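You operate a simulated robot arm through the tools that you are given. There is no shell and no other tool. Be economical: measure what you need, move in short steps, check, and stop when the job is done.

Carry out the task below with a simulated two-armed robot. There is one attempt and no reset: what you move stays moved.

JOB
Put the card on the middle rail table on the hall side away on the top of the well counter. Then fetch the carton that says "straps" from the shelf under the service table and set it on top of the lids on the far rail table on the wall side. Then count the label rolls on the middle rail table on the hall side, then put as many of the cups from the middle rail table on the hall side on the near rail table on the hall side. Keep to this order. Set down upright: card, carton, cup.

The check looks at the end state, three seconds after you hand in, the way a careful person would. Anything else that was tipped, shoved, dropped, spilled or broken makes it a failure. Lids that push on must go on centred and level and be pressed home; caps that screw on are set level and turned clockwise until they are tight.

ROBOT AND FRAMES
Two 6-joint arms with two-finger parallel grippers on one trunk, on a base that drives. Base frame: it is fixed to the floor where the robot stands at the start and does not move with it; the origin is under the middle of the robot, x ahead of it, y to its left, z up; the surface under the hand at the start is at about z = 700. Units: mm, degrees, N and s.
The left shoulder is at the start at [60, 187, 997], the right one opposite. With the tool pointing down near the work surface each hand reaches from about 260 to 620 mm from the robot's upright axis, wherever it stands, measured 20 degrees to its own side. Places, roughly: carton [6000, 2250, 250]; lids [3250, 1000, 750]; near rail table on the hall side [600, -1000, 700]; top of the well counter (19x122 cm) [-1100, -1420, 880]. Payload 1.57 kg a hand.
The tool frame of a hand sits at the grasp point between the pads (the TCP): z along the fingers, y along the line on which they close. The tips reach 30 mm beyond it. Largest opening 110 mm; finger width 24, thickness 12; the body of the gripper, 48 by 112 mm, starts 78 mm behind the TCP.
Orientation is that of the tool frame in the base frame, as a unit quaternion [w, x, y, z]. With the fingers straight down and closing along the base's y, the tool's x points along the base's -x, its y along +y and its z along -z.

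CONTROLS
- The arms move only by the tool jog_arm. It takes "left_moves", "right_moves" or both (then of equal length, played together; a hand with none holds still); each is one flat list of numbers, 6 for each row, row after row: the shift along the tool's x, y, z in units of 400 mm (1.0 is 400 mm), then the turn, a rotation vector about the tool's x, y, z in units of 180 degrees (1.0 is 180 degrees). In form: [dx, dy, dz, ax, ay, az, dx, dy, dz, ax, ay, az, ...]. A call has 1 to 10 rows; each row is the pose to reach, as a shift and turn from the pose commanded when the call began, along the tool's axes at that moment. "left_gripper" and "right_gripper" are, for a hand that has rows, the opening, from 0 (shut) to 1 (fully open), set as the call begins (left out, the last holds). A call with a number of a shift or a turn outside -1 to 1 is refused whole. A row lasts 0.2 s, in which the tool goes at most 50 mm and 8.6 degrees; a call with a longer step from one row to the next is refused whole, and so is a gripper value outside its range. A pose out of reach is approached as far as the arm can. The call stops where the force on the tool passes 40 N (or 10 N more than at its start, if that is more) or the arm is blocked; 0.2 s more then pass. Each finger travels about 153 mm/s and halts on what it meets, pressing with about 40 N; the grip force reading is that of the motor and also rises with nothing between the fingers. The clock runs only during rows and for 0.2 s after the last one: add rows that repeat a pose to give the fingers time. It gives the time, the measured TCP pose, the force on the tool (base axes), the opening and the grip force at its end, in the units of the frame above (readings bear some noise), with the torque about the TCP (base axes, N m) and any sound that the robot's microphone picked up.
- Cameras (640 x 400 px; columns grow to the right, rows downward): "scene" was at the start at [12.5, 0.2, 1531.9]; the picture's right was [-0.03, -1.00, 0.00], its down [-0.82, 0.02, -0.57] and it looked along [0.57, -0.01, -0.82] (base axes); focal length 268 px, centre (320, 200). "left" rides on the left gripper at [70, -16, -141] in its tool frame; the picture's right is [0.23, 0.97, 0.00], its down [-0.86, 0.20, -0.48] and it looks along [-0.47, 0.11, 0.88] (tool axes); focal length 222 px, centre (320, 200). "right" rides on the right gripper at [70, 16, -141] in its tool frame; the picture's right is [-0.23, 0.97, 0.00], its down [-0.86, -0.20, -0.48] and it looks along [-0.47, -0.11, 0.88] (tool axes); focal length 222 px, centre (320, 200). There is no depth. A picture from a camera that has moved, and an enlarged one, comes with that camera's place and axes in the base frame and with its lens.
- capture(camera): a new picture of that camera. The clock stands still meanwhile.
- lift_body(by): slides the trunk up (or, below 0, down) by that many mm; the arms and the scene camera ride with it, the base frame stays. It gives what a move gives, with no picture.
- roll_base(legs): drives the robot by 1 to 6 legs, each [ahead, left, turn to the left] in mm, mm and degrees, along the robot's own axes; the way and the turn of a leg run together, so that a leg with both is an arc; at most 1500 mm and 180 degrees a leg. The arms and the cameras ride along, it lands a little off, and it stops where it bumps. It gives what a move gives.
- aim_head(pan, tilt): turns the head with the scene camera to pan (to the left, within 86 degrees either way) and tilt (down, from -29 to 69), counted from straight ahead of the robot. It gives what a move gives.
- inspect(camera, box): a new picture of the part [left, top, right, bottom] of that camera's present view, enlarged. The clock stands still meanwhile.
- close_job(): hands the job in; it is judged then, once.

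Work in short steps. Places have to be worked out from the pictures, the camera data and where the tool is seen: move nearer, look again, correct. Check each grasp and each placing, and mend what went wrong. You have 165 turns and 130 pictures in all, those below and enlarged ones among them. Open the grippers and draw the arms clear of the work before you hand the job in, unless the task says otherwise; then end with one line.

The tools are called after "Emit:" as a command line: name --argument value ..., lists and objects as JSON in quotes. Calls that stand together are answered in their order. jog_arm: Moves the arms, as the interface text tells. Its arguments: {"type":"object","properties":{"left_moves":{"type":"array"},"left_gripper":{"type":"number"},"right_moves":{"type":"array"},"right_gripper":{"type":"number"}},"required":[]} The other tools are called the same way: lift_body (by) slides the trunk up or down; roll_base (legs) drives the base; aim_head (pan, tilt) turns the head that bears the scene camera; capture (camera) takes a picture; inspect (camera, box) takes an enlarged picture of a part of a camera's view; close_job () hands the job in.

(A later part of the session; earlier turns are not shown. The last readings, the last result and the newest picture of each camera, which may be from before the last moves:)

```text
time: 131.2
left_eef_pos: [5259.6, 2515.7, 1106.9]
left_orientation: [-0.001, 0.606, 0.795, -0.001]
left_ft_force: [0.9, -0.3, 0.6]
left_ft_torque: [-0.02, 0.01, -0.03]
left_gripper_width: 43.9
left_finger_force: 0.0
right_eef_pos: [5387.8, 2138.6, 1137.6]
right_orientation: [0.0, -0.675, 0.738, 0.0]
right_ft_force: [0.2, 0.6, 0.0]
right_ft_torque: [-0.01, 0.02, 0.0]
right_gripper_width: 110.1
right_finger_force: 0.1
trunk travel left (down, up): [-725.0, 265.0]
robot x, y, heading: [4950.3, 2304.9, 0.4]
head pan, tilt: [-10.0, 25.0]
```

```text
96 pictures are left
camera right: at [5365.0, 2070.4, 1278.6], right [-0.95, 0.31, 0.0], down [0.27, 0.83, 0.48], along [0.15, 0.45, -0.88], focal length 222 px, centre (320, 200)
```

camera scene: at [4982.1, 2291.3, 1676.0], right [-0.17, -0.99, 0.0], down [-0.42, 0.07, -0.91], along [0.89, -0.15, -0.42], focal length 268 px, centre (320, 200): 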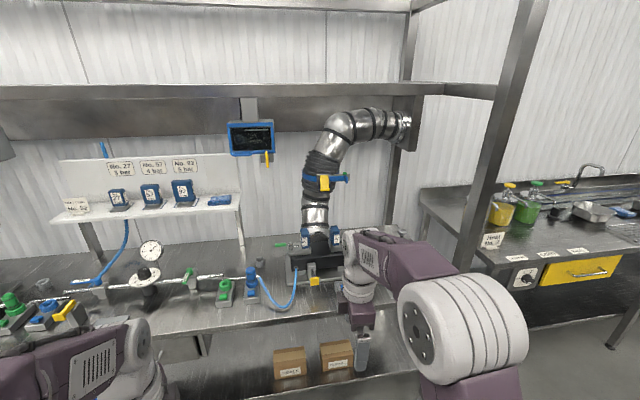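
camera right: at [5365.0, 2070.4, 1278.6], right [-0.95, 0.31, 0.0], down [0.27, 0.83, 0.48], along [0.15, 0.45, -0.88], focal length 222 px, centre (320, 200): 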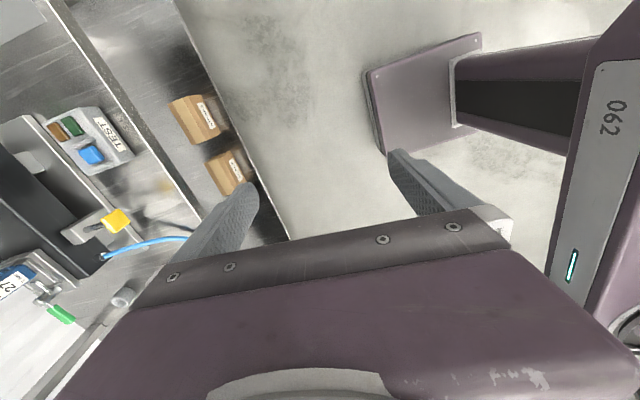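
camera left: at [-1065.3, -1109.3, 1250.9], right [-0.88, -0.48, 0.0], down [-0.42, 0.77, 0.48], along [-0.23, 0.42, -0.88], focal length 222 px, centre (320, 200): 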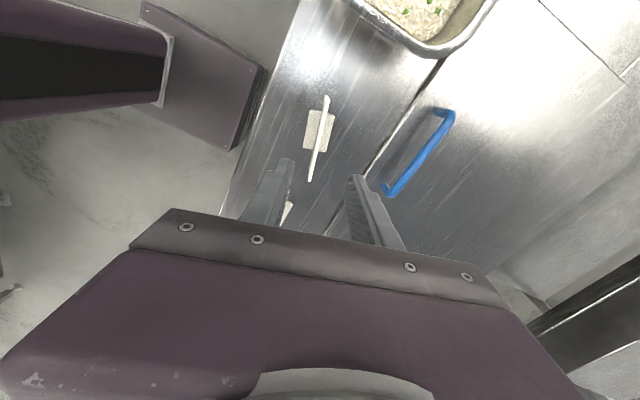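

Emit:
lift_body --by -400

Emit:
lift_body --by -250

Emit:
aim_head --pan -12 --tilt 30

Emit:
capture --camera "scene"

Emit:
capture --camera "right"

```text
time: 135.0
left_eef_pos: [5259.4, 2514.7, 706.6]
left_orientation: [0.0, 0.606, 0.795, 0.0]
left_ft_force: [-0.1, 0.0, -0.2]
left_ft_torque: [0.01, -0.01, 0.0]
left_gripper_width: 44.0
left_finger_force: 0.0
right_eef_pos: [5387.2, 2138.5, 737.2]
right_orientation: [0.0, -0.676, 0.737, 0.0]
right_ft_force: [0.8, 0.3, -0.4]
right_ft_torque: [-0.02, -0.02, -0.02]
right_gripper_width: 110.0
right_finger_force: 0.1
trunk travel left (down, up): [-325.0, 665.0]
robot x, y, heading: [4944.5, 2301.6, 0.4]
head pan, tilt: [-10.0, 25.0]
```

```text
time: 137.6
left_eef_pos: [5259.1, 2514.8, 456.0]
left_orientation: [0.0, 0.606, 0.796, 0.001]
left_ft_force: [-1.0, -0.2, -0.3]
left_ft_torque: [0.01, 0.02, 0.01]
left_gripper_width: 43.9
left_finger_force: 0.0
right_eef_pos: [5388.1, 2138.6, 485.9]
right_orientation: [0.0, -0.676, 0.737, 0.0]
right_ft_force: [-0.1, 1.0, -0.9]
right_ft_torque: [0.03, -0.02, 0.0]
right_gripper_width: 110.1
right_finger_force: 0.1
trunk travel left (down, up): [-75.0, 915.0]
robot x, y, heading: [4954.2, 2304.4, 0.2]
head pan, tilt: [-10.0, 25.0]
```

```text
time: 138.3
left_eef_pos: [5258.9, 2514.8, 456.2]
left_orientation: [0.0, 0.606, 0.796, -0.001]
left_ft_force: [-0.8, 0.2, 0.7]
left_ft_torque: [-0.03, -0.01, -0.03]
left_gripper_width: 44.3
left_finger_force: 0.1
right_eef_pos: [5388.2, 2137.9, 486.5]
right_orientation: [0.0, -0.676, 0.737, 0.0]
right_ft_force: [-0.3, -0.3, 0.0]
right_ft_torque: [-0.03, -0.01, 0.0]
right_gripper_width: 110.0
right_finger_force: 0.0
trunk travel left (down, up): [-75.0, 915.0]
robot x, y, heading: [4947.9, 2303.0, 0.3]
head pan, tilt: [-12.0, 30.0]
```

```text
95 pictures are left
camera scene: at [4979.6, 2288.4, 1018.1], right [-0.2, -0.98, 0.0], down [-0.49, 0.1, -0.87], along [0.85, -0.17, -0.5], focal length 268 px, centre (320, 200)
```

scene: 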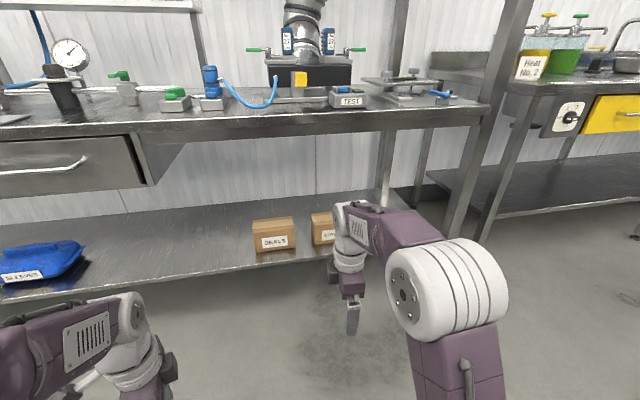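

```text
94 pictures are left
camera right: at [5364.8, 2070.4, 628.6], right [-0.95, 0.31, 0.0], down [0.27, 0.83, 0.48], along [0.15, 0.45, -0.88], focal length 222 px, centre (320, 200)
```

right: 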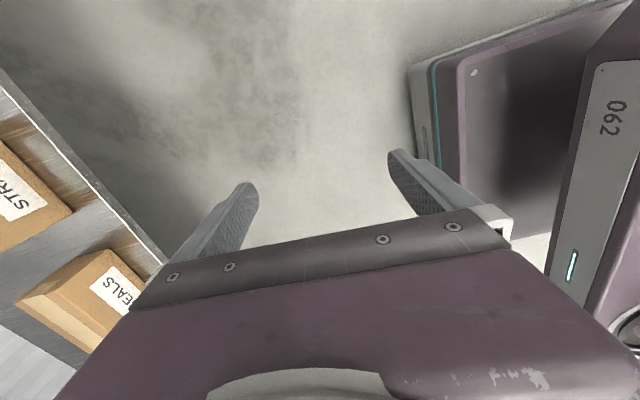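

Table apron bottom ≈817, edge x≈5665. I drop the trunk 70 more, extend the right hand ahead (keeps the elbow low) and square its yaw, then shift right and roll part way.

Emit:
lift_body --by -70

Emit:
jog_arm --right_moves '[-0.005, -0.06, 0, 0, 0, -0.007, -0.011, -0.128, 0, 0, 0, -0.014, -0.016, -0.19, 0, 0, 0, -0.021, -0.022, -0.256, 0, 0, 0, -0.0276]' --right_gripper 1

Emit:
roll_base --legs '[[0, -103, 0], [300, 0, 0]]'

Emit:
capture --camera "right"

Emit:
capture --camera "scene"

```text
time: 139.3
left_eef_pos: [5260.9, 2515.1, 385.8]
left_orientation: [0.0, 0.606, 0.796, 0.0]
left_ft_force: [0.0, 0.6, 0.5]
left_ft_torque: [0.01, -0.01, -0.02]
left_gripper_width: 44.1
left_finger_force: 0.1
right_eef_pos: [5388.3, 2138.4, 414.9]
right_orientation: [0.0, -0.676, 0.737, 0.0]
right_ft_force: [-0.3, -0.2, 0.0]
right_ft_torque: [-0.02, 0.02, 0.02]
right_gripper_width: 110.1
right_finger_force: 0.2
trunk travel left (down, up): [-5.0, 985.0]
robot x, y, heading: [4951.4, 2306.2, 0.4]
head pan, tilt: [-12.0, 30.0]
```

```text
time: 140.3
left_eef_pos: [5258.8, 2514.2, 388.3]
left_orientation: [0.0, 0.606, 0.795, 0.001]
left_ft_force: [0.4, 1.0, -0.7]
left_ft_torque: [0.03, -0.02, -0.03]
left_gripper_width: 43.7
left_finger_force: 0.1
right_eef_pos: [5489.9, 2139.1, 417.4]
right_orientation: [-0.001, -0.706, 0.708, 0.0]
right_ft_force: [0.1, -0.2, 0.5]
right_ft_torque: [-0.01, -0.02, 0.0]
right_gripper_width: 109.9
right_finger_force: 0.0
trunk travel left (down, up): [-5.0, 985.0]
robot x, y, heading: [4949.4, 2304.9, 0.4]
head pan, tilt: [-12.0, 30.0]
```

```text
time: 143.2
left_eef_pos: [5558.6, 2413.0, 386.2]
left_orientation: [0.0, 0.604, 0.797, 0.0]
left_ft_force: [-0.3, 0.2, -0.1]
left_ft_torque: [0.0, -0.01, -0.01]
left_gripper_width: 44.1
left_finger_force: 0.2
right_eef_pos: [5791.3, 2037.6, 416.4]
right_orientation: [0.0, 0.708, -0.706, 0.0]
right_ft_force: [-0.5, 0.0, -0.7]
right_ft_torque: [-0.01, -0.01, 0.01]
right_gripper_width: 110.2
right_finger_force: 0.1
trunk travel left (down, up): [-5.0, 985.0]
robot x, y, heading: [5251.7, 2201.8, 0.4]
head pan, tilt: [-12.0, 30.0]
```

```text
93 pictures are left
camera right: at [5774.2, 1967.8, 559.5], right [-0.97, 0.22, 0.0], down [0.2, 0.86, 0.48], along [0.11, 0.47, -0.88], focal length 222 px, centre (320, 200)
```

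right: 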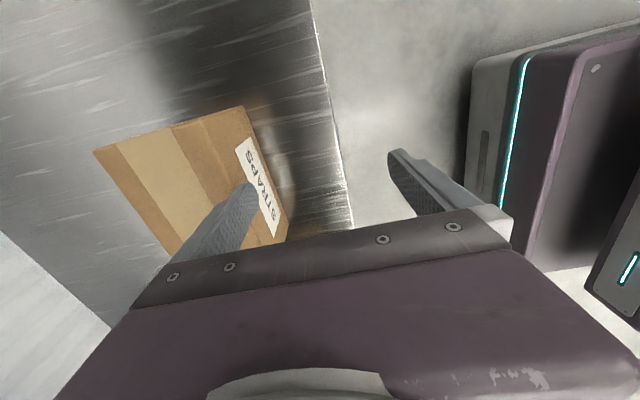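

```text
92 pictures are left
camera scene: at [5280.4, 2185.3, 948.1], right [-0.2, -0.98, 0.0], down [-0.49, 0.1, -0.87], along [0.85, -0.17, -0.5], focal length 268 px, centre (320, 200)
```

scene: 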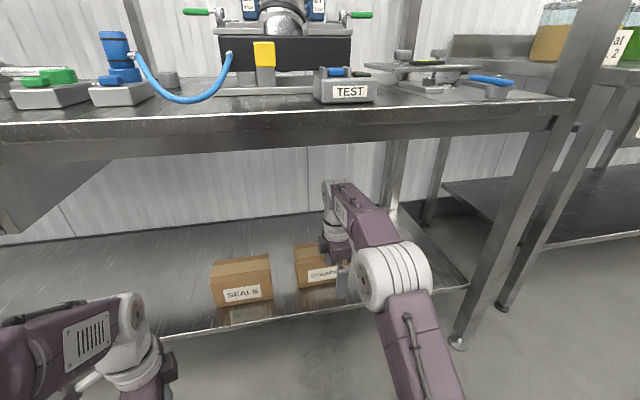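

Emit:
inspect --camera "right" --box '[60, 80, 320, 260]'

```text
2.22 times, centred on (190, 170) of right
camera zoom: at [5774.2, 1967.8, 559.5], right [-0.97, 0.22, 0.0], down [0.2, 0.86, 0.48], along [0.11, 0.47, -0.88], focal length 494 px, centre (609, 267)
```

zoom: 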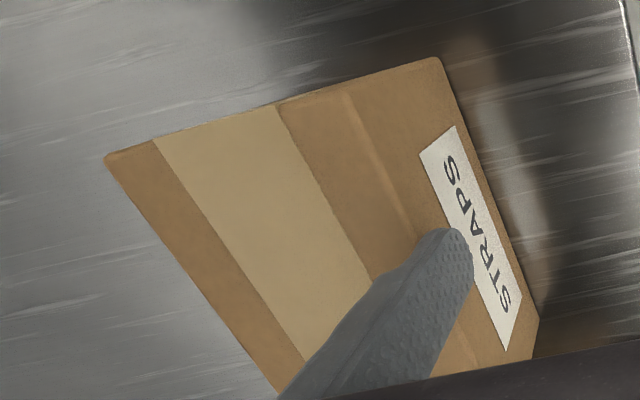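

Cross-checking both views: shelf z≈298, carton top ≈398, x≈5848–5940, y≈1972–2130. My hand is too low to advance, so I raise it 65 first, then roll in.

Emit:
jog_arm --right_moves '[0, 0, -0.08, 0, 0, 0, 0, 0, -0.1625, 0, 0, 0]'

Emit:
roll_base --legs '[[98, 13, 0]]'

Emit:
capture --camera "right"

Emit:
inspect --camera "scene" --box '[180, 170, 500, 370]'

```text
time: 143.8
left_eef_pos: [5558.8, 2412.9, 385.7]
left_orientation: [0.0, 0.605, 0.796, -0.001]
left_ft_force: [0.4, 0.5, 0.0]
left_ft_torque: [-0.05, -0.04, 0.01]
left_gripper_width: 44.0
left_finger_force: 0.0
right_eef_pos: [5792.3, 2037.3, 482.7]
right_orientation: [0.001, 0.708, -0.706, -0.001]
right_ft_force: [-0.9, -0.7, 0.4]
right_ft_torque: [0.01, -0.01, -0.01]
right_gripper_width: 110.1
right_finger_force: 0.0
trunk travel left (down, up): [-5.0, 985.0]
robot x, y, heading: [5253.5, 2198.9, 0.7]
head pan, tilt: [-12.0, 30.0]
```

```text
time: 144.9
left_eef_pos: [5658.7, 2426.0, 385.9]
left_orientation: [0.001, 0.605, 0.796, 0.0]
left_ft_force: [-0.4, 0.7, 0.4]
left_ft_torque: [-0.03, -0.02, 0.01]
left_gripper_width: 44.0
left_finger_force: 0.0
right_eef_pos: [5890.0, 2051.1, 483.0]
right_orientation: [0.0, 0.708, -0.707, 0.0]
right_ft_force: [-0.2, 0.0, 0.4]
right_ft_torque: [-0.01, 0.01, 0.0]
right_gripper_width: 110.1
right_finger_force: 0.0
trunk travel left (down, up): [-5.0, 985.0]
robot x, y, heading: [5347.3, 2216.9, 0.6]
head pan, tilt: [-12.0, 30.0]
```

```text
90 pictures are left
camera right: at [5873.0, 1981.4, 624.7], right [-0.97, 0.23, 0.0], down [0.2, 0.86, 0.48], along [0.11, 0.47, -0.88], focal length 222 px, centre (320, 200)
```

right: 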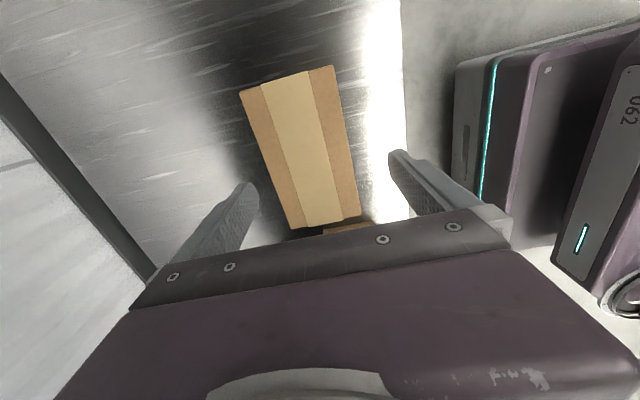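

```text
2.00 times, centred on (340, 270) of scene
camera zoom: at [5378.9, 2199.1, 948.1], right [-0.2, -0.98, 0.0], down [-0.49, 0.1, -0.87], along [0.85, -0.17, -0.5], focal length 535 px, centre (280, 60)
```

zoom: 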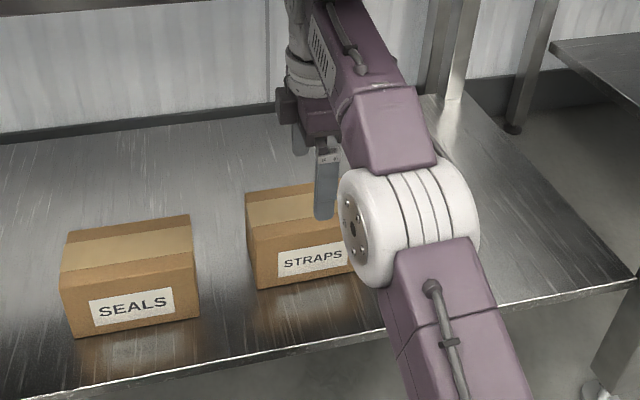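

Carton centre ≈[5903,2054], depth ≈86. Shift 13 mm forward and descend to TCP z≈358 in steps.

Emit:
jog_arm --right_moves '[0, -0.0325, 0, 0, 0, 0, 0, -0.0325, 0.08, 0, 0, 0, 0, -0.0325, 0.15, 0, 0, 0]'

Emit:
capture --camera "right"

Emit:
inspect --camera "scene" --box '[180, 170, 500, 370]'

```text
time: 145.7
left_eef_pos: [5658.4, 2425.8, 386.8]
left_orientation: [0.0, 0.605, 0.796, 0.0]
left_ft_force: [0.7, -0.5, -0.6]
left_ft_torque: [0.0, 0.01, 0.01]
left_gripper_width: 44.0
left_finger_force: 0.1
right_eef_pos: [5903.8, 2051.6, 423.0]
right_orientation: [0.0, 0.708, -0.706, 0.0]
right_ft_force: [-0.6, 0.1, -0.6]
right_ft_torque: [0.02, -0.01, 0.01]
right_gripper_width: 109.9
right_finger_force: 0.1
right hand out of reach, approached as far as the arm can: row 1
trunk travel left (down, up): [-5.0, 985.0]
robot x, y, heading: [5348.0, 2217.7, 0.7]
head pan, tilt: [-12.0, 30.0]
```

```text
88 pictures are left
camera right: at [5886.6, 1981.4, 565.0], right [-0.97, 0.23, 0.0], down [0.2, 0.86, 0.48], along [0.11, 0.47, -0.88], focal length 222 px, centre (320, 200)
```

right: 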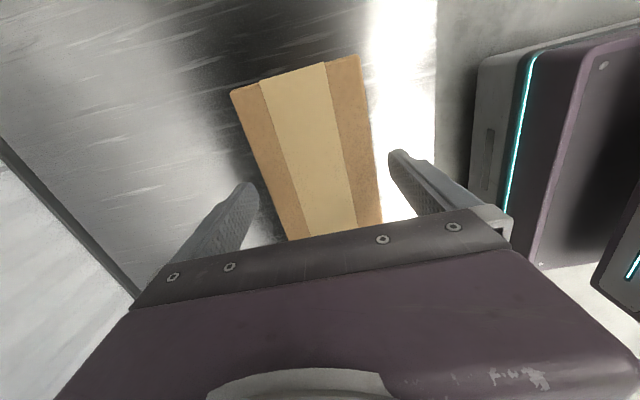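

```text
2.00 times, centred on (340, 270) of scene
camera zoom: at [5379.0, 2199.1, 948.1], right [-0.2, -0.98, 0.0], down [-0.49, 0.1, -0.87], along [0.85, -0.17, -0.5], focal length 535 px, centre (280, 60)
```

zoom: 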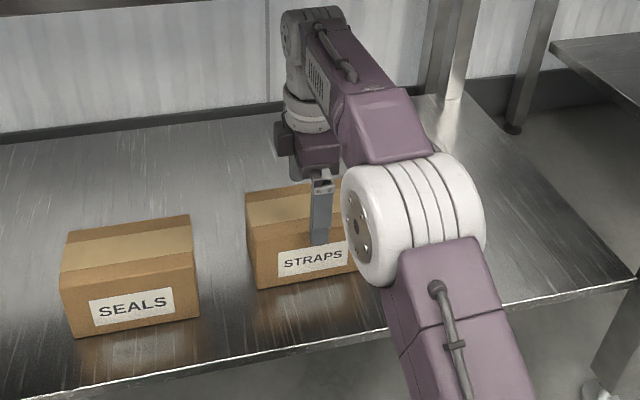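

Centred. Descend the rest and close.

Emit:
jog_arm --right_moves '[0, 0, 0.06, 0, 0, 0, 0, 0, 0.12, 0, 0, 0, 0, 0, 0.16, 0, 0, 0]'

Emit:
jog_arm --right_moves '[0, 0, 0, 0, 0, 0, 0, 0, 0, 0, 0, 0, 0, 0, 0, 0, 0, 0]' --right_gripper 0

Emit:
inspect --camera "scene" --box '[180, 170, 500, 370]'

```text
time: 146.5
left_eef_pos: [5658.2, 2427.8, 387.0]
left_orientation: [0.0, 0.605, 0.796, 0.0]
left_ft_force: [-0.1, 0.0, 0.6]
left_ft_torque: [0.0, -0.01, -0.03]
left_gripper_width: 43.8
left_finger_force: 0.2
right_eef_pos: [5904.7, 2050.7, 358.8]
right_orientation: [-0.001, 0.708, -0.707, 0.001]
right_ft_force: [-0.3, 0.2, -0.3]
right_ft_torque: [-0.03, 0.0, 0.01]
right_gripper_width: 110.1
right_finger_force: 0.0
trunk travel left (down, up): [-5.0, 985.0]
robot x, y, heading: [5350.9, 2212.0, 0.4]
head pan, tilt: [-12.0, 30.0]
```

```text
time: 147.3
left_eef_pos: [5657.8, 2427.9, 386.3]
left_orientation: [0.0, 0.606, 0.796, 0.0]
left_ft_force: [0.7, 0.3, 0.0]
left_ft_torque: [-0.03, -0.01, -0.04]
left_gripper_width: 43.8
left_finger_force: 0.1
right_eef_pos: [5904.1, 2050.9, 358.7]
right_orientation: [0.0, 0.708, -0.706, 0.0]
right_ft_force: [-0.4, 0.3, 0.3]
right_ft_torque: [0.01, -0.11, 0.04]
right_gripper_width: 89.9
right_finger_force: 39.6
trunk travel left (down, up): [-5.0, 985.0]
robot x, y, heading: [5349.2, 2218.5, 0.8]
head pan, tilt: [-12.0, 30.0]
```

```text
2.00 times, centred on (340, 270) of scene
camera zoom: at [5379.1, 2199.1, 948.1], right [-0.2, -0.98, 0.0], down [-0.49, 0.1, -0.87], along [0.85, -0.17, -0.5], focal length 535 px, centre (280, 60)
```

zoom: 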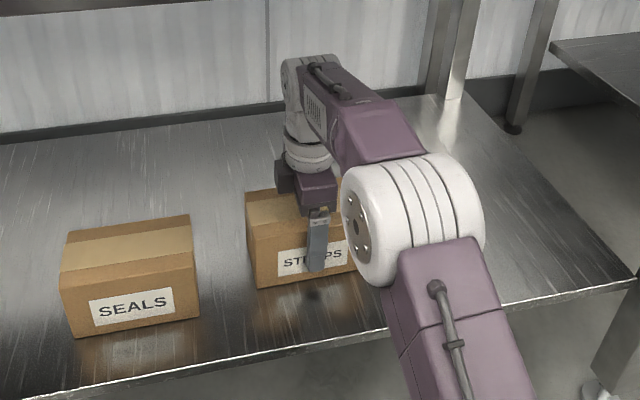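

Gripped at 90 mm, 40 N. Lift 55 mm, and check.

Emit:
jog_arm --right_moves '[0, 0, -0.03, 0, 0, 0, 0, 0, -0.08, 0, 0, 0, 0, 0, -0.14, 0, 0, 0, 0, 0, -0.14, 0, 0, 0]'

Emit:
inspect --camera "scene" --box '[180, 170, 500, 370]'

```text
time: 148.3
left_eef_pos: [5658.6, 2427.1, 385.8]
left_orientation: [0.0, 0.606, 0.796, 0.0]
left_ft_force: [0.3, 0.3, 0.2]
left_ft_torque: [-0.02, 0.0, -0.01]
left_gripper_width: 44.2
left_finger_force: 0.1
right_eef_pos: [5904.0, 2051.6, 415.2]
right_orientation: [0.0, 0.708, -0.707, 0.0]
right_ft_force: [0.4, 0.6, -3.2]
right_ft_torque: [0.03, 0.02, 0.03]
right_gripper_width: 90.1
right_finger_force: 39.8
trunk travel left (down, up): [-5.0, 985.0]
robot x, y, heading: [5348.3, 2219.6, 0.7]
head pan, tilt: [-12.0, 30.0]
```

```text
2.00 times, centred on (340, 270) of scene
camera zoom: at [5379.2, 2199.0, 948.1], right [-0.2, -0.98, 0.0], down [-0.49, 0.1, -0.87], along [0.85, -0.17, -0.5], focal length 535 px, centre (280, 60)
```

zoom: 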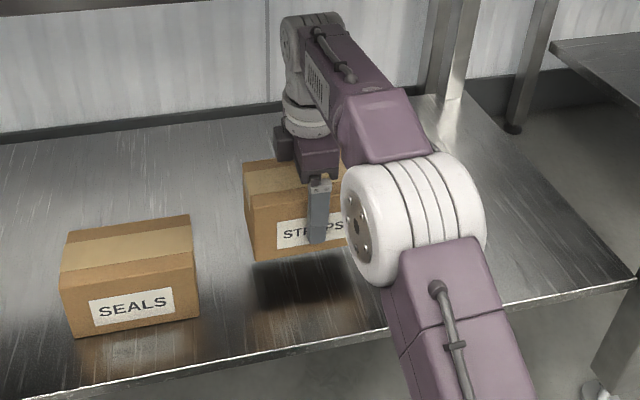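

Carton lifted level. Back out, raise the trunk, turn to face the wall-side tables.

Emit:
roll_base --legs '[[-500, 0, 0]]'

Emit:
lift_body --by 400

Emit:
lift_body --by 300

Emit:
roll_base --legs '[[0, 0, 90], [0, 0, 89.3]]'

Emit:
aim_head --pan 25 --tilt 25

Emit:
capture --camera "scene"

```text
time: 151.2
left_eef_pos: [5168.7, 2422.3, 387.7]
left_orientation: [0.001, 0.607, 0.795, -0.001]
left_ft_force: [-0.2, -0.6, -0.2]
left_ft_torque: [-0.01, -0.01, -0.01]
left_gripper_width: 43.9
left_finger_force: 0.1
right_eef_pos: [5413.3, 2044.3, 415.2]
right_orientation: [0.0, -0.706, 0.708, 0.001]
right_ft_force: [-0.6, -0.6, -3.3]
right_ft_torque: [-0.01, -0.03, -0.01]
right_gripper_width: 90.3
right_finger_force: 40.5
trunk travel left (down, up): [-5.0, 985.0]
robot x, y, heading: [4860.0, 2214.1, 0.2]
head pan, tilt: [-12.0, 30.0]
```

```text
time: 155.0
left_eef_pos: [5170.0, 2421.4, 786.8]
left_orientation: [0.0, 0.608, 0.794, 0.001]
left_ft_force: [0.9, -0.7, 1.0]
left_ft_torque: [0.0, -0.02, -0.03]
left_gripper_width: 43.9
left_finger_force: 0.0
right_eef_pos: [5413.1, 2045.7, 814.6]
right_orientation: [0.0, -0.706, 0.708, 0.0]
right_ft_force: [-0.2, 0.2, -3.1]
right_ft_torque: [0.04, 0.0, 0.01]
right_gripper_width: 90.0
right_finger_force: 40.1
trunk travel left (down, up): [-405.0, 585.0]
robot x, y, heading: [4862.2, 2211.0, 0.4]
head pan, tilt: [-12.0, 30.0]
```

```text
time: 158.0
left_eef_pos: [5169.6, 2422.1, 1087.7]
left_orientation: [0.0, 0.607, 0.794, 0.0]
left_ft_force: [0.7, 0.7, -0.1]
left_ft_torque: [0.03, -0.01, 0.0]
left_gripper_width: 43.6
left_finger_force: 0.0
right_eef_pos: [5414.2, 2045.5, 1114.7]
right_orientation: [0.0, -0.707, 0.708, 0.0]
right_ft_force: [0.4, 0.0, -4.3]
right_ft_torque: [-0.01, -0.01, 0.0]
right_gripper_width: 90.0
right_finger_force: 39.8
trunk travel left (down, up): [-705.0, 285.0]
robot x, y, heading: [4862.1, 2214.2, 0.4]
head pan, tilt: [-12.0, 30.0]
```

```text
time: 166.0
left_eef_pos: [4544.1, 2013.4, 1087.2]
left_orientation: [0.0, 0.784, -0.62, -0.001]
left_ft_force: [-0.1, 0.2, -0.2]
left_ft_torque: [0.0, 0.01, 0.0]
left_gripper_width: 43.9
left_finger_force: 0.1
right_eef_pos: [4311.5, 2396.8, 1114.1]
right_orientation: [0.0, 0.719, 0.695, 0.0]
right_ft_force: [-0.1, 0.1, -3.0]
right_ft_torque: [0.02, 0.02, 0.02]
right_gripper_width: 89.9
right_finger_force: 40.1
trunk travel left (down, up): [-705.0, 285.0]
robot x, y, heading: [4859.2, 2214.6, 178.3]
head pan, tilt: [-12.0, 30.0]
```

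```text
time: 167.0
left_eef_pos: [4544.4, 2013.2, 1086.2]
left_orientation: [0.0, 0.785, -0.619, 0.001]
left_ft_force: [-0.8, 0.6, -0.8]
left_ft_torque: [0.0, 0.0, 0.0]
left_gripper_width: 44.0
left_finger_force: 0.0
right_eef_pos: [4311.5, 2396.8, 1115.2]
right_orientation: [0.0, 0.719, 0.695, 0.0]
right_ft_force: [-0.4, -0.2, -3.2]
right_ft_torque: [0.01, -0.04, 0.0]
right_gripper_width: 89.7
right_finger_force: 40.7
trunk travel left (down, up): [-705.0, 285.0]
robot x, y, heading: [4858.8, 2210.1, 178.3]
head pan, tilt: [25.0, 25.0]
```

```text
84 pictures are left
camera scene: at [4835.2, 2176.7, 1656.0], right [-0.4, 0.92, 0.0], down [0.39, 0.17, -0.91], along [-0.83, -0.36, -0.42], focal length 268 px, centre (320, 200)
```

scene: 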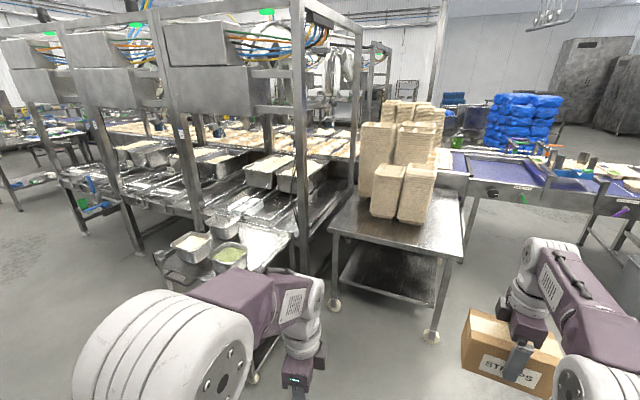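

Emit:
inspect --camera "scene" --box '[100, 130, 360, 300]'

```text
2.35 times, centred on (230, 215) of scene
camera zoom: at [4835.2, 2176.7, 1656.0], right [-0.4, 0.92, 0.0], down [0.39, 0.17, -0.91], along [-0.83, -0.36, -0.42], focal length 630 px, centre (532, 165)
```

zoom: 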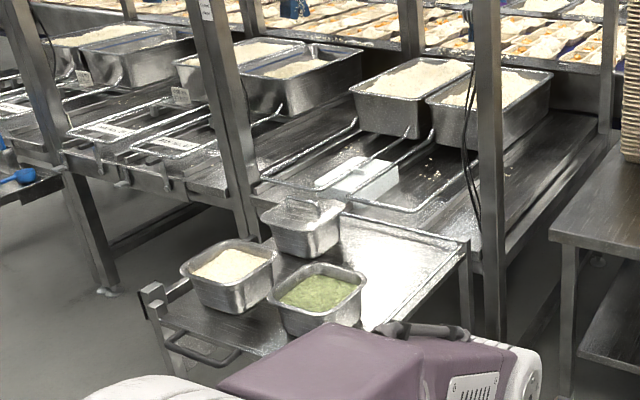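

The "lids" are the white square stack at about [3400,970]; a trolley with pans stands in front of it (≈x3600–4100, y900–1450). I'll come in from beside the trolley; strafe toward y≈500 and look.

Emit:
roll_base --legs '[[0, 900, 1.7], [0, 850, 0]]'

Emit:
aim_head --pan -15 --tilt 28

Emit:
capture --camera "scene"

Emit:
aim_head --pan 15 --tilt 28

Emit:
capture --camera "scene"

```text
time: 175.9
left_eef_pos: [4547.7, 248.6, 1086.5]
left_orientation: [0.0, 0.797, -0.604, 0.001]
left_ft_force: [-0.3, 0.2, -0.2]
left_ft_torque: [-0.04, -0.03, 0.02]
left_gripper_width: 43.8
left_finger_force: 0.1
right_eef_pos: [4301.3, 622.5, 1114.3]
right_orientation: [0.001, 0.706, 0.709, 0.0]
right_ft_force: [-0.4, 0.7, -3.4]
right_ft_torque: [0.04, 0.04, 0.02]
right_gripper_width: 89.8
right_finger_force: 40.1
trunk travel left (down, up): [-705.0, 285.0]
robot x, y, heading: [4855.1, 461.1, -179.5]
head pan, tilt: [25.0, 25.0]
```

```text
time: 177.0
left_eef_pos: [4547.5, 247.8, 1086.2]
left_orientation: [0.0, 0.797, -0.604, 0.0]
left_ft_force: [0.4, 0.7, -0.3]
left_ft_torque: [0.01, 0.03, 0.01]
left_gripper_width: 44.0
left_finger_force: 0.1
right_eef_pos: [4301.0, 622.7, 1115.2]
right_orientation: [0.001, 0.706, 0.708, 0.0]
right_ft_force: [-0.5, 0.1, -2.7]
right_ft_torque: [0.03, 0.0, 0.01]
right_gripper_width: 89.9
right_finger_force: 40.1
trunk travel left (down, up): [-705.0, 285.0]
robot x, y, heading: [4852.1, 458.7, -179.3]
head pan, tilt: [-15.0, 28.0]
```

```text
82 pictures are left
camera scene: at [4827.1, 484.3, 1651.2], right [0.25, 0.97, 0.0], down [0.46, -0.12, -0.88], along [-0.86, 0.22, -0.47], focal length 268 px, centre (320, 200)
```

scene: 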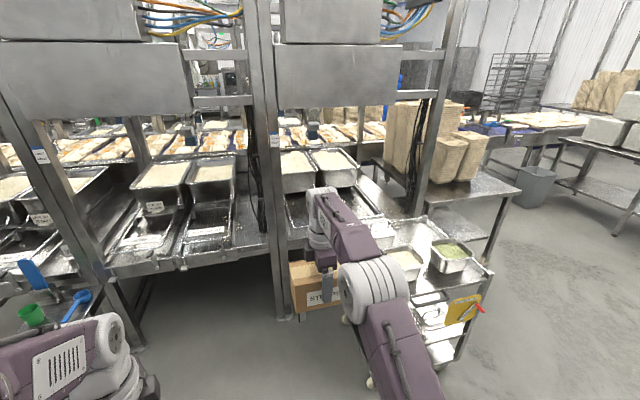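

```text
time: 177.9
left_eef_pos: [4548.0, 248.3, 1086.7]
left_orientation: [0.0, 0.796, -0.605, 0.0]
left_ft_force: [0.6, 0.3, -0.4]
left_ft_torque: [-0.01, 0.02, 0.02]
left_gripper_width: 44.0
left_finger_force: 0.0
right_eef_pos: [4301.5, 620.6, 1114.0]
right_orientation: [-0.001, 0.706, 0.708, 0.0]
right_ft_force: [0.2, 0.9, -3.3]
right_ft_torque: [-0.01, 0.03, -0.06]
right_gripper_width: 89.7
right_finger_force: 39.8
trunk travel left (down, up): [-705.0, 285.0]
robot x, y, heading: [4854.9, 462.2, -179.2]
head pan, tilt: [15.0, 28.0]
```

```text
81 pictures are left
camera scene: at [4827.7, 437.3, 1651.2], right [-0.27, 0.96, 0.0], down [0.45, 0.13, -0.88], along [-0.85, -0.24, -0.47], focal length 268 px, centre (320, 200)
```

scene: 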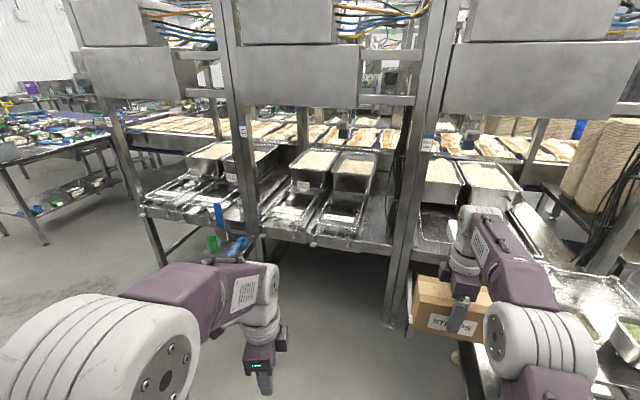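

Trolley left side is at y≈950, the table post at y≈525; lane y≈640 works. Lower 100, shift right and advance partly.

Emit:
lift_body --by -100

Emit:
roll_base --legs '[[0, 175, 0]]'

```text
time: 179.2
left_eef_pos: [4547.8, 247.1, 987.7]
left_orientation: [0.0, 0.796, -0.605, 0.0]
left_ft_force: [-0.5, 0.4, -0.2]
left_ft_torque: [-0.02, -0.01, 0.03]
left_gripper_width: 43.8
left_finger_force: 0.0
right_eef_pos: [4300.8, 622.7, 1014.5]
right_orientation: [0.0, 0.705, 0.709, 0.0]
right_ft_force: [-0.3, -0.4, -2.7]
right_ft_torque: [-0.02, 0.0, -0.01]
right_gripper_width: 89.8
right_finger_force: 40.2
trunk travel left (down, up): [-605.0, 385.0]
robot x, y, heading: [4852.7, 460.7, -179.4]
head pan, tilt: [15.0, 28.0]
```

```text
time: 180.7
left_eef_pos: [4550.4, 71.7, 985.6]
left_orientation: [0.0, 0.798, -0.603, 0.0]
left_ft_force: [0.1, -0.1, -0.3]
left_ft_torque: [-0.01, -0.03, -0.01]
left_gripper_width: 43.9
left_finger_force: 0.0
right_eef_pos: [4302.7, 444.0, 1014.9]
right_orientation: [0.0, 0.705, 0.709, 0.0]
right_ft_force: [-0.4, -0.4, -2.8]
right_ft_torque: [0.05, -0.01, 0.02]
right_gripper_width: 89.8
right_finger_force: 39.7
trunk travel left (down, up): [-605.0, 385.0]
robot x, y, heading: [4860.5, 285.0, -178.9]
head pan, tilt: [15.0, 28.0]
```

Wrong sign (left is −y here); go right 355 and then ahead.

Emit:
roll_base --legs '[[0, -350, -1], [600, 0, 0]]'

Emit:
aim_head --pan -12 --tilt 45

Emit:
capture --camera "scene"

Emit:
capture --camera "right"

```text
time: 186.1
left_eef_pos: [3939.1, 430.0, 986.5]
left_orientation: [-0.001, 0.795, -0.607, 0.0]
left_ft_force: [-0.6, 0.5, -0.6]
left_ft_torque: [-0.03, 0.01, 0.02]
left_gripper_width: 43.9
left_finger_force: 0.0
right_eef_pos: [3696.1, 805.6, 1014.5]
right_orientation: [0.0, 0.708, 0.706, 0.0]
right_ft_force: [0.1, -1.4, -3.1]
right_ft_torque: [0.0, 0.01, 0.05]
right_gripper_width: 89.8
right_finger_force: 40.0
trunk travel left (down, up): [-605.0, 385.0]
robot x, y, heading: [4247.6, 637.2, -179.7]
head pan, tilt: [15.0, 28.0]
```

```text
time: 187.0
left_eef_pos: [3939.1, 429.5, 985.5]
left_orientation: [0.0, 0.794, -0.607, 0.0]
left_ft_force: [0.0, 1.4, -0.1]
left_ft_torque: [0.01, 0.0, 0.02]
left_gripper_width: 43.9
left_finger_force: 0.0
right_eef_pos: [3696.3, 806.2, 1015.1]
right_orientation: [0.0, 0.709, 0.705, 0.0]
right_ft_force: [0.5, 0.2, -3.1]
right_ft_torque: [0.0, -0.05, 0.02]
right_gripper_width: 89.9
right_finger_force: 40.4
trunk travel left (down, up): [-605.0, 385.0]
robot x, y, heading: [4250.5, 637.7, -179.7]
head pan, tilt: [-12.0, 45.0]
```

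```text
80 pictures are left
camera scene: at [4229.1, 657.5, 1525.5], right [0.2, 0.98, 0.0], down [0.69, -0.14, -0.71], along [-0.69, 0.14, -0.71], focal length 268 px, centre (320, 200)
```

scene: 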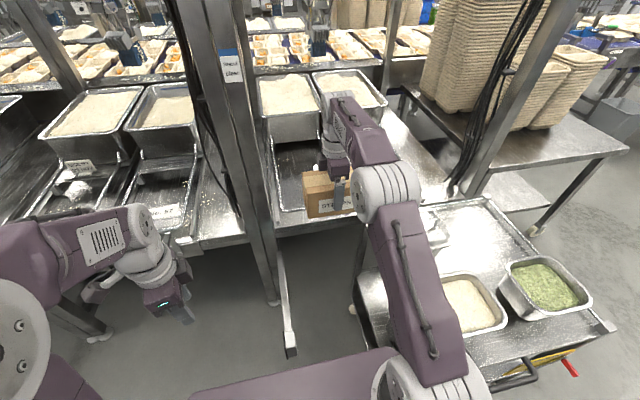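

```text
79 pictures are left
camera right: at [3711.4, 875.1, 1156.6], right [0.97, -0.23, 0.0], down [-0.2, -0.85, 0.48], along [-0.11, -0.47, -0.88], focal length 222 px, centre (320, 200)
```

right: 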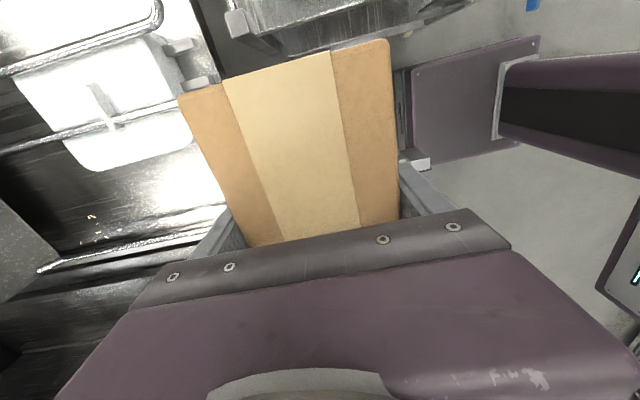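

Emit:
inspect --camera "scene" --box '[200, 140, 460, 370]'

Emit:
inspect --camera "right" --box '[0, 0, 240, 280]'

```text
1.74 times, centred on (330, 255) of scene
camera zoom: at [4229.1, 657.5, 1525.5], right [0.2, 0.98, 0.0], down [0.69, -0.14, -0.71], along [-0.69, 0.14, -0.71], focal length 465 px, centre (303, 104)
```

zoom: 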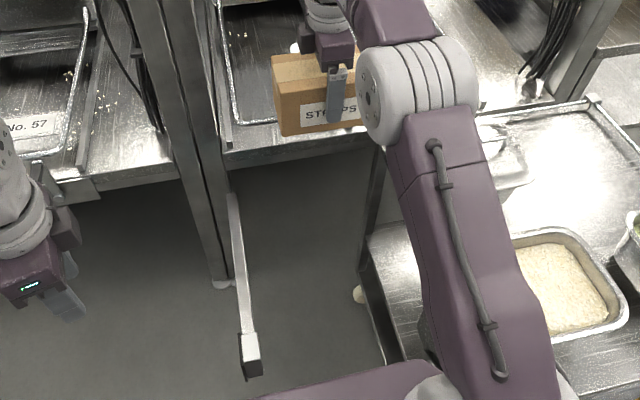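

```text
1.43 times, centred on (120, 140) of right
camera zoom: at [3711.4, 875.1, 1156.6], right [0.97, -0.23, 0.0], down [-0.2, -0.85, 0.48], along [-0.11, -0.47, -0.88], focal length 317 px, centre (606, 286)
```

zoom: 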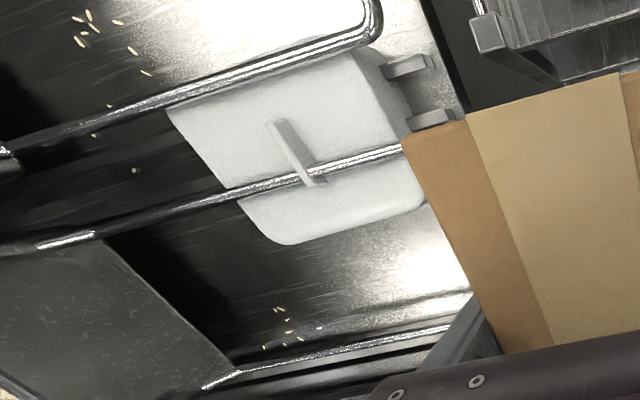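

The bar at y≈618, z≈590 protrudes to x≈3940, and lids sit ≈[3330,910]. I'll stand at ≈[3950,690] turned ~20° left so the bar passes over the base, in front of the column. First shift, turn, and swing the carton to the right.

Emit:
roll_base --legs '[[0, -53, 0], [0, 0, 20]]'

Emit:
jog_arm --right_moves '[0.1, 0.044, 0, 0, 0, 0, 0.2, 0.088, 0, 0, 0, 0, 0.3, 0.132, 0, 0, 0, 0, 0.4, 0.176, 0, 0, 0, 0, 0.5, 0.22, 0, 0, 0, 0, 0.5925, 0.26, 0, 0, 0, 0]'

Emit:
capture --camera "scene"

Emit:
capture --camera "right"

```text
time: 189.0
left_eef_pos: [4030.0, 387.2, 986.4]
left_orientation: [0.001, 0.889, -0.459, 0.0]
left_ft_force: [0.0, 0.2, 0.2]
left_ft_torque: [-0.01, 0.0, 0.05]
left_gripper_width: 44.0
left_finger_force: 0.1
right_eef_pos: [3672.2, 657.0, 1015.5]
right_orientation: [0.0, 0.574, 0.819, 0.0]
right_ft_force: [-1.2, -0.1, -2.4]
right_ft_torque: [0.02, 0.01, 0.01]
right_gripper_width: 89.9
right_finger_force: 39.9
trunk travel left (down, up): [-605.0, 385.0]
robot x, y, heading: [4247.1, 691.6, -159.7]
head pan, tilt: [-12.0, 45.0]
```

```text
time: 190.4
left_eef_pos: [4030.8, 389.6, 985.8]
left_orientation: [0.001, 0.889, -0.459, 0.0]
left_ft_force: [0.1, 0.7, -0.2]
left_ft_torque: [-0.05, -0.05, 0.0]
left_gripper_width: 44.1
left_finger_force: 0.1
right_eef_pos: [3689.5, 919.0, 1012.3]
right_orientation: [0.0, 0.573, 0.82, -0.001]
right_ft_force: [0.0, 0.2, -3.9]
right_ft_torque: [-0.04, -0.02, 0.01]
right_gripper_width: 89.6
right_finger_force: 40.2
trunk travel left (down, up): [-605.0, 385.0]
robot x, y, heading: [4249.6, 691.2, -159.9]
head pan, tilt: [-12.0, 45.0]
```

```text
76 pictures are left
camera scene: at [4224.2, 704.4, 1525.5], right [-0.15, 0.99, 0.0], down [0.7, 0.1, -0.71], along [-0.7, -0.1, -0.71], focal length 268 px, centre (320, 200)
```

scene: 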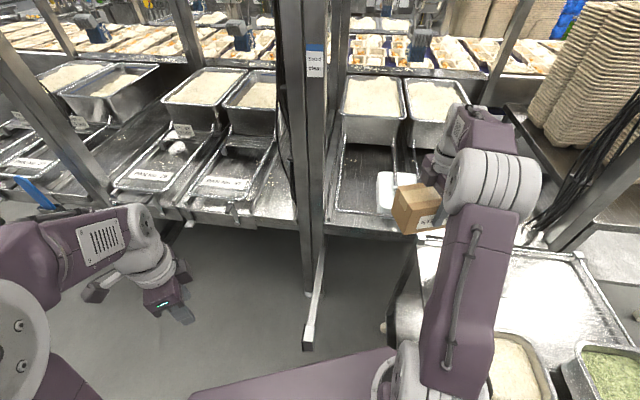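

```text
75 pictures are left
camera right: at [3679.4, 989.7, 1153.1], right [0.99, 0.12, 0.0], down [0.11, -0.87, 0.48], along [0.06, -0.48, -0.88], focal length 222 px, centre (320, 200)
```

right: 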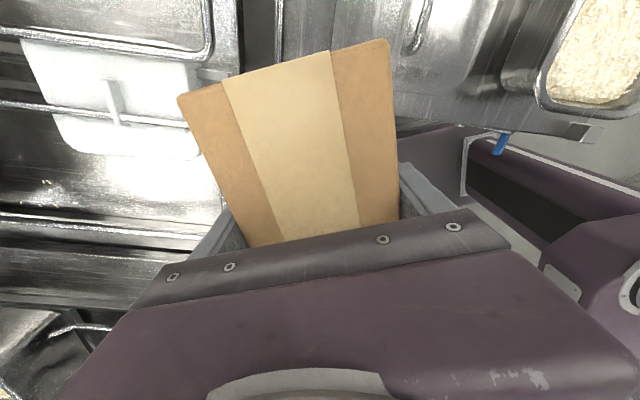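

Refined lids: x≈3262–3485, y≈834–982, top z≈770, centre ≈[3373,908]. I move the base to about [3970,645], sliding clear of the trolley corner first.

Emit:
roll_base --legs '[[16, 43, 0], [180, -66, 0]]'

Emit:
aim_head --pan -40 --tilt 50

Emit:
capture --camera "scene"

Emit:
capture --camera "right"

Emit:
capture --camera "left"

```text
time: 192.4
left_eef_pos: [3839.4, 343.7, 987.1]
left_orientation: [0.0, 0.888, -0.46, 0.0]
left_ft_force: [-0.6, -0.1, 0.0]
left_ft_torque: [-0.01, 0.01, 0.0]
left_gripper_width: 43.7
left_finger_force: 0.0
right_eef_pos: [3498.4, 873.8, 1011.8]
right_orientation: [0.0, 0.575, 0.818, -0.001]
right_ft_force: [-0.4, 0.1, -3.3]
right_ft_torque: [0.0, 0.0, -0.04]
right_gripper_width: 90.1
right_finger_force: 40.2
trunk travel left (down, up): [-605.0, 385.0]
robot x, y, heading: [4058.7, 647.3, -159.6]
head pan, tilt: [-12.0, 45.0]
```

```text
time: 193.4
left_eef_pos: [3838.7, 343.4, 986.8]
left_orientation: [0.0, 0.888, -0.46, -0.001]
left_ft_force: [-0.1, -0.5, 0.6]
left_ft_torque: [0.03, 0.0, -0.01]
left_gripper_width: 43.9
left_finger_force: 0.1
right_eef_pos: [3500.5, 873.7, 1012.0]
right_orientation: [0.0, 0.575, 0.818, 0.0]
right_ft_force: [-1.0, -0.3, -3.4]
right_ft_torque: [-0.02, 0.01, -0.03]
right_gripper_width: 89.9
right_finger_force: 40.4
trunk travel left (down, up): [-605.0, 385.0]
robot x, y, heading: [4061.8, 650.0, -159.9]
head pan, tilt: [-40.0, 50.0]
```

```text
74 pictures are left
camera scene: at [4042.7, 695.2, 1518.6], right [0.34, 0.94, 0.0], down [0.72, -0.26, -0.64], along [-0.6, 0.22, -0.77], focal length 268 px, centre (320, 200)
```

scene: 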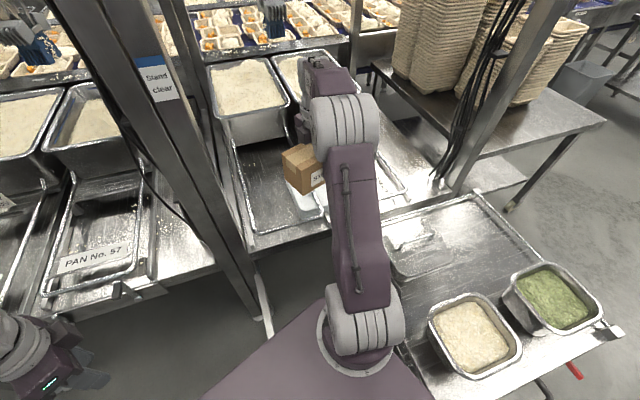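

```text
73 pictures are left
camera right: at [3491.0, 945.1, 1153.7], right [0.99, 0.12, 0.0], down [0.1, -0.87, 0.48], along [0.06, -0.47, -0.88], focal length 222 px, centre (320, 200)
```

right: 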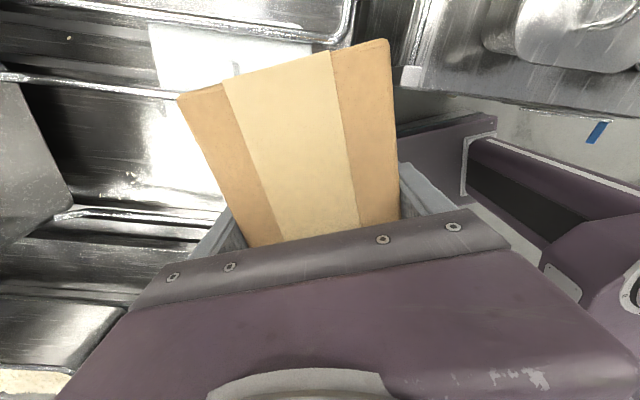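

```text
72 pictures are left
camera left: at [3892.8, 296.8, 1129.5], right [-0.67, -0.75, 0.0], down [-0.66, 0.58, 0.48], along [-0.36, 0.32, -0.88], focal length 222 px, centre (320, 200)
```

left: 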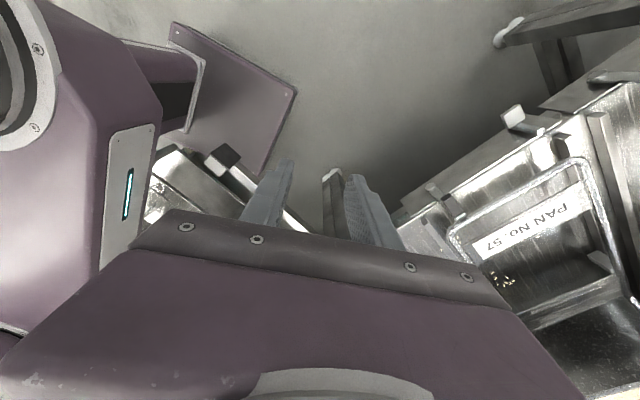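

Emit:
roll_base --legs '[[56, -21, 0]]'

Emit:
inspect --camera "right" --box '[120, 0, 420, 130]'

Emit:
inspect --camera "scene" --box '[210, 110, 450, 260]'

```text
time: 194.3
left_eef_pos: [3778.9, 343.5, 986.0]
left_orientation: [0.001, 0.888, -0.46, 0.0]
left_ft_force: [0.3, -0.2, 0.4]
left_ft_torque: [0.0, -0.03, 0.0]
left_gripper_width: 44.0
left_finger_force: 0.1
right_eef_pos: [3439.1, 874.2, 1010.8]
right_orientation: [0.0, 0.576, 0.818, 0.001]
right_ft_force: [0.0, 0.2, -3.9]
right_ft_torque: [0.02, 0.02, 0.04]
right_gripper_width: 89.8
right_finger_force: 40.0
trunk travel left (down, up): [-605.0, 385.0]
robot x, y, heading: [3996.9, 644.8, -159.6]
head pan, tilt: [-40.0, 50.0]
```

```text
2.13 times, centred on (270, 65) of right
camera zoom: at [3431.5, 945.6, 1153.7], right [0.99, 0.11, 0.0], down [0.1, -0.87, 0.48], along [0.06, -0.47, -0.88], focal length 474 px, centre (427, 488)
```

zoom: 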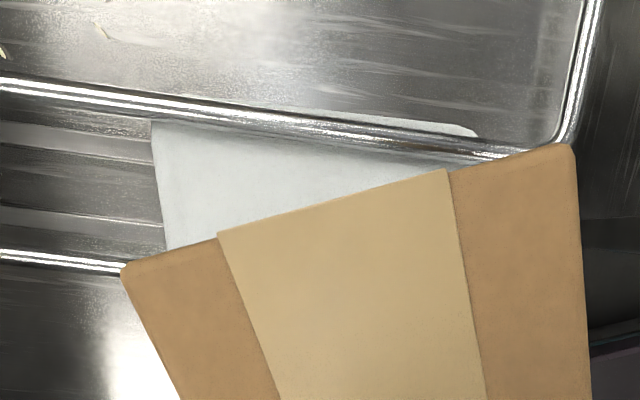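

```text
2.67 times, centred on (330, 185) of scene
camera zoom: at [3983.0, 695.4, 1518.6], right [0.34, 0.94, 0.0], down [0.72, -0.26, -0.64], along [-0.6, 0.22, -0.77], focal length 713 px, centre (293, 240)
```

zoom: 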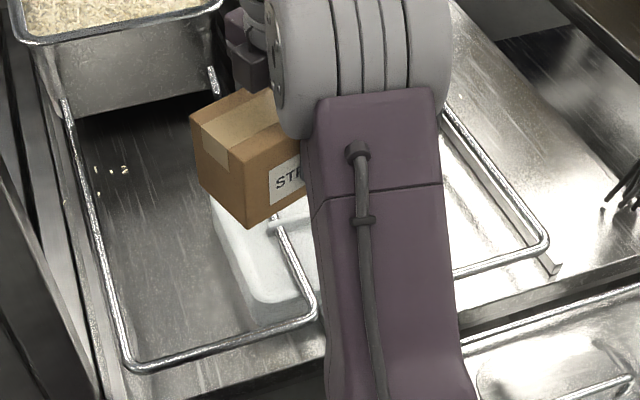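

Carton sits nearly over the lids (x≈3250–3478, y≈831–1005). Move to [3372,915], square it to the table, and lower to about 40 mm above.

Emit:
jog_arm --right_moves '[0.038, -0.031, 0.03, 0, 0, 0.027, 0.077, -0.062, 0.06, 0, 0, 0.054, 0.115, -0.092, 0.12, 0, 0, 0.082, 0.153, -0.123, 0.2, 0, 0, 0.109, 0.153, -0.123, 0.3, 0, 0, 0.109, 0.153, -0.123, 0.35, 0, 0, 0.109]'

Emit:
inspect --camera "scene" --box '[210, 110, 450, 260]'

Emit:
capture --camera "right"

```text
time: 195.7
left_eef_pos: [3778.0, 343.9, 985.7]
left_orientation: [0.001, 0.888, -0.461, 0.001]
left_ft_force: [-0.4, 1.0, -0.3]
left_ft_torque: [0.01, -0.01, 0.02]
left_gripper_width: 43.8
left_finger_force: 0.1
right_eef_pos: [3373.6, 916.3, 870.4]
right_orientation: [-0.001, 0.707, 0.708, 0.0]
right_ft_force: [-0.5, 0.5, -2.5]
right_ft_torque: [-0.01, 0.05, 0.04]
right_gripper_width: 89.7
right_finger_force: 40.3
trunk travel left (down, up): [-605.0, 385.0]
robot x, y, heading: [4001.0, 650.4, -159.8]
head pan, tilt: [-40.0, 50.0]
```

```text
2.67 times, centred on (330, 185) of scene
camera zoom: at [3982.6, 695.7, 1518.6], right [0.34, 0.94, 0.0], down [0.72, -0.26, -0.64], along [-0.6, 0.22, -0.77], focal length 713 px, centre (293, 240)
```

zoom: 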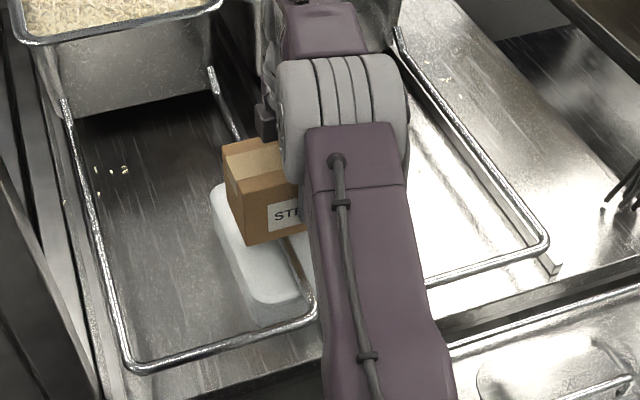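

```text
68 pictures are left
camera right: at [3388.4, 984.7, 1012.6], right [0.97, -0.23, 0.0], down [-0.2, -0.86, 0.48], along [-0.11, -0.47, -0.88], focal length 222 px, centre (320, 200)
```

right: 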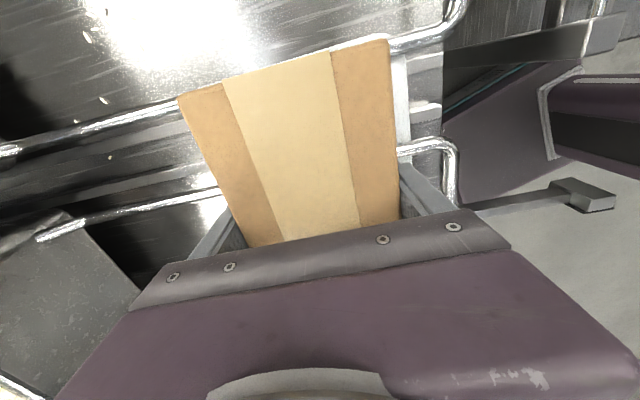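

Position good. Lower to contact in small rows.

Emit:
jog_arm --right_moves '[0, 0, 0.05, 0, 0, 0, 0, 0, 0.08, 0, 0, 0, 0, 0, 0.09, 0, 0, 0, 0, 0, 0.096, 0, 0, 0, 0, 0, 0.102, 0, 0, 0]'

```text
time: 196.9
left_eef_pos: [3778.7, 344.2, 986.3]
left_orientation: [0.0, 0.887, -0.462, 0.0]
left_ft_force: [0.1, 0.7, 0.4]
left_ft_torque: [0.01, -0.03, -0.03]
left_gripper_width: 44.0
left_finger_force: 0.0
right_eef_pos: [3372.5, 916.7, 830.2]
right_orientation: [-0.001, 0.707, 0.707, 0.001]
right_ft_force: [-0.3, -0.3, -3.8]
right_ft_torque: [0.01, 0.0, 0.0]
right_gripper_width: 89.9
right_finger_force: 40.3
trunk travel left (down, up): [-605.0, 385.0]
robot x, y, heading: [4000.1, 642.4, -159.9]
head pan, tilt: [-40.0, 50.0]
```

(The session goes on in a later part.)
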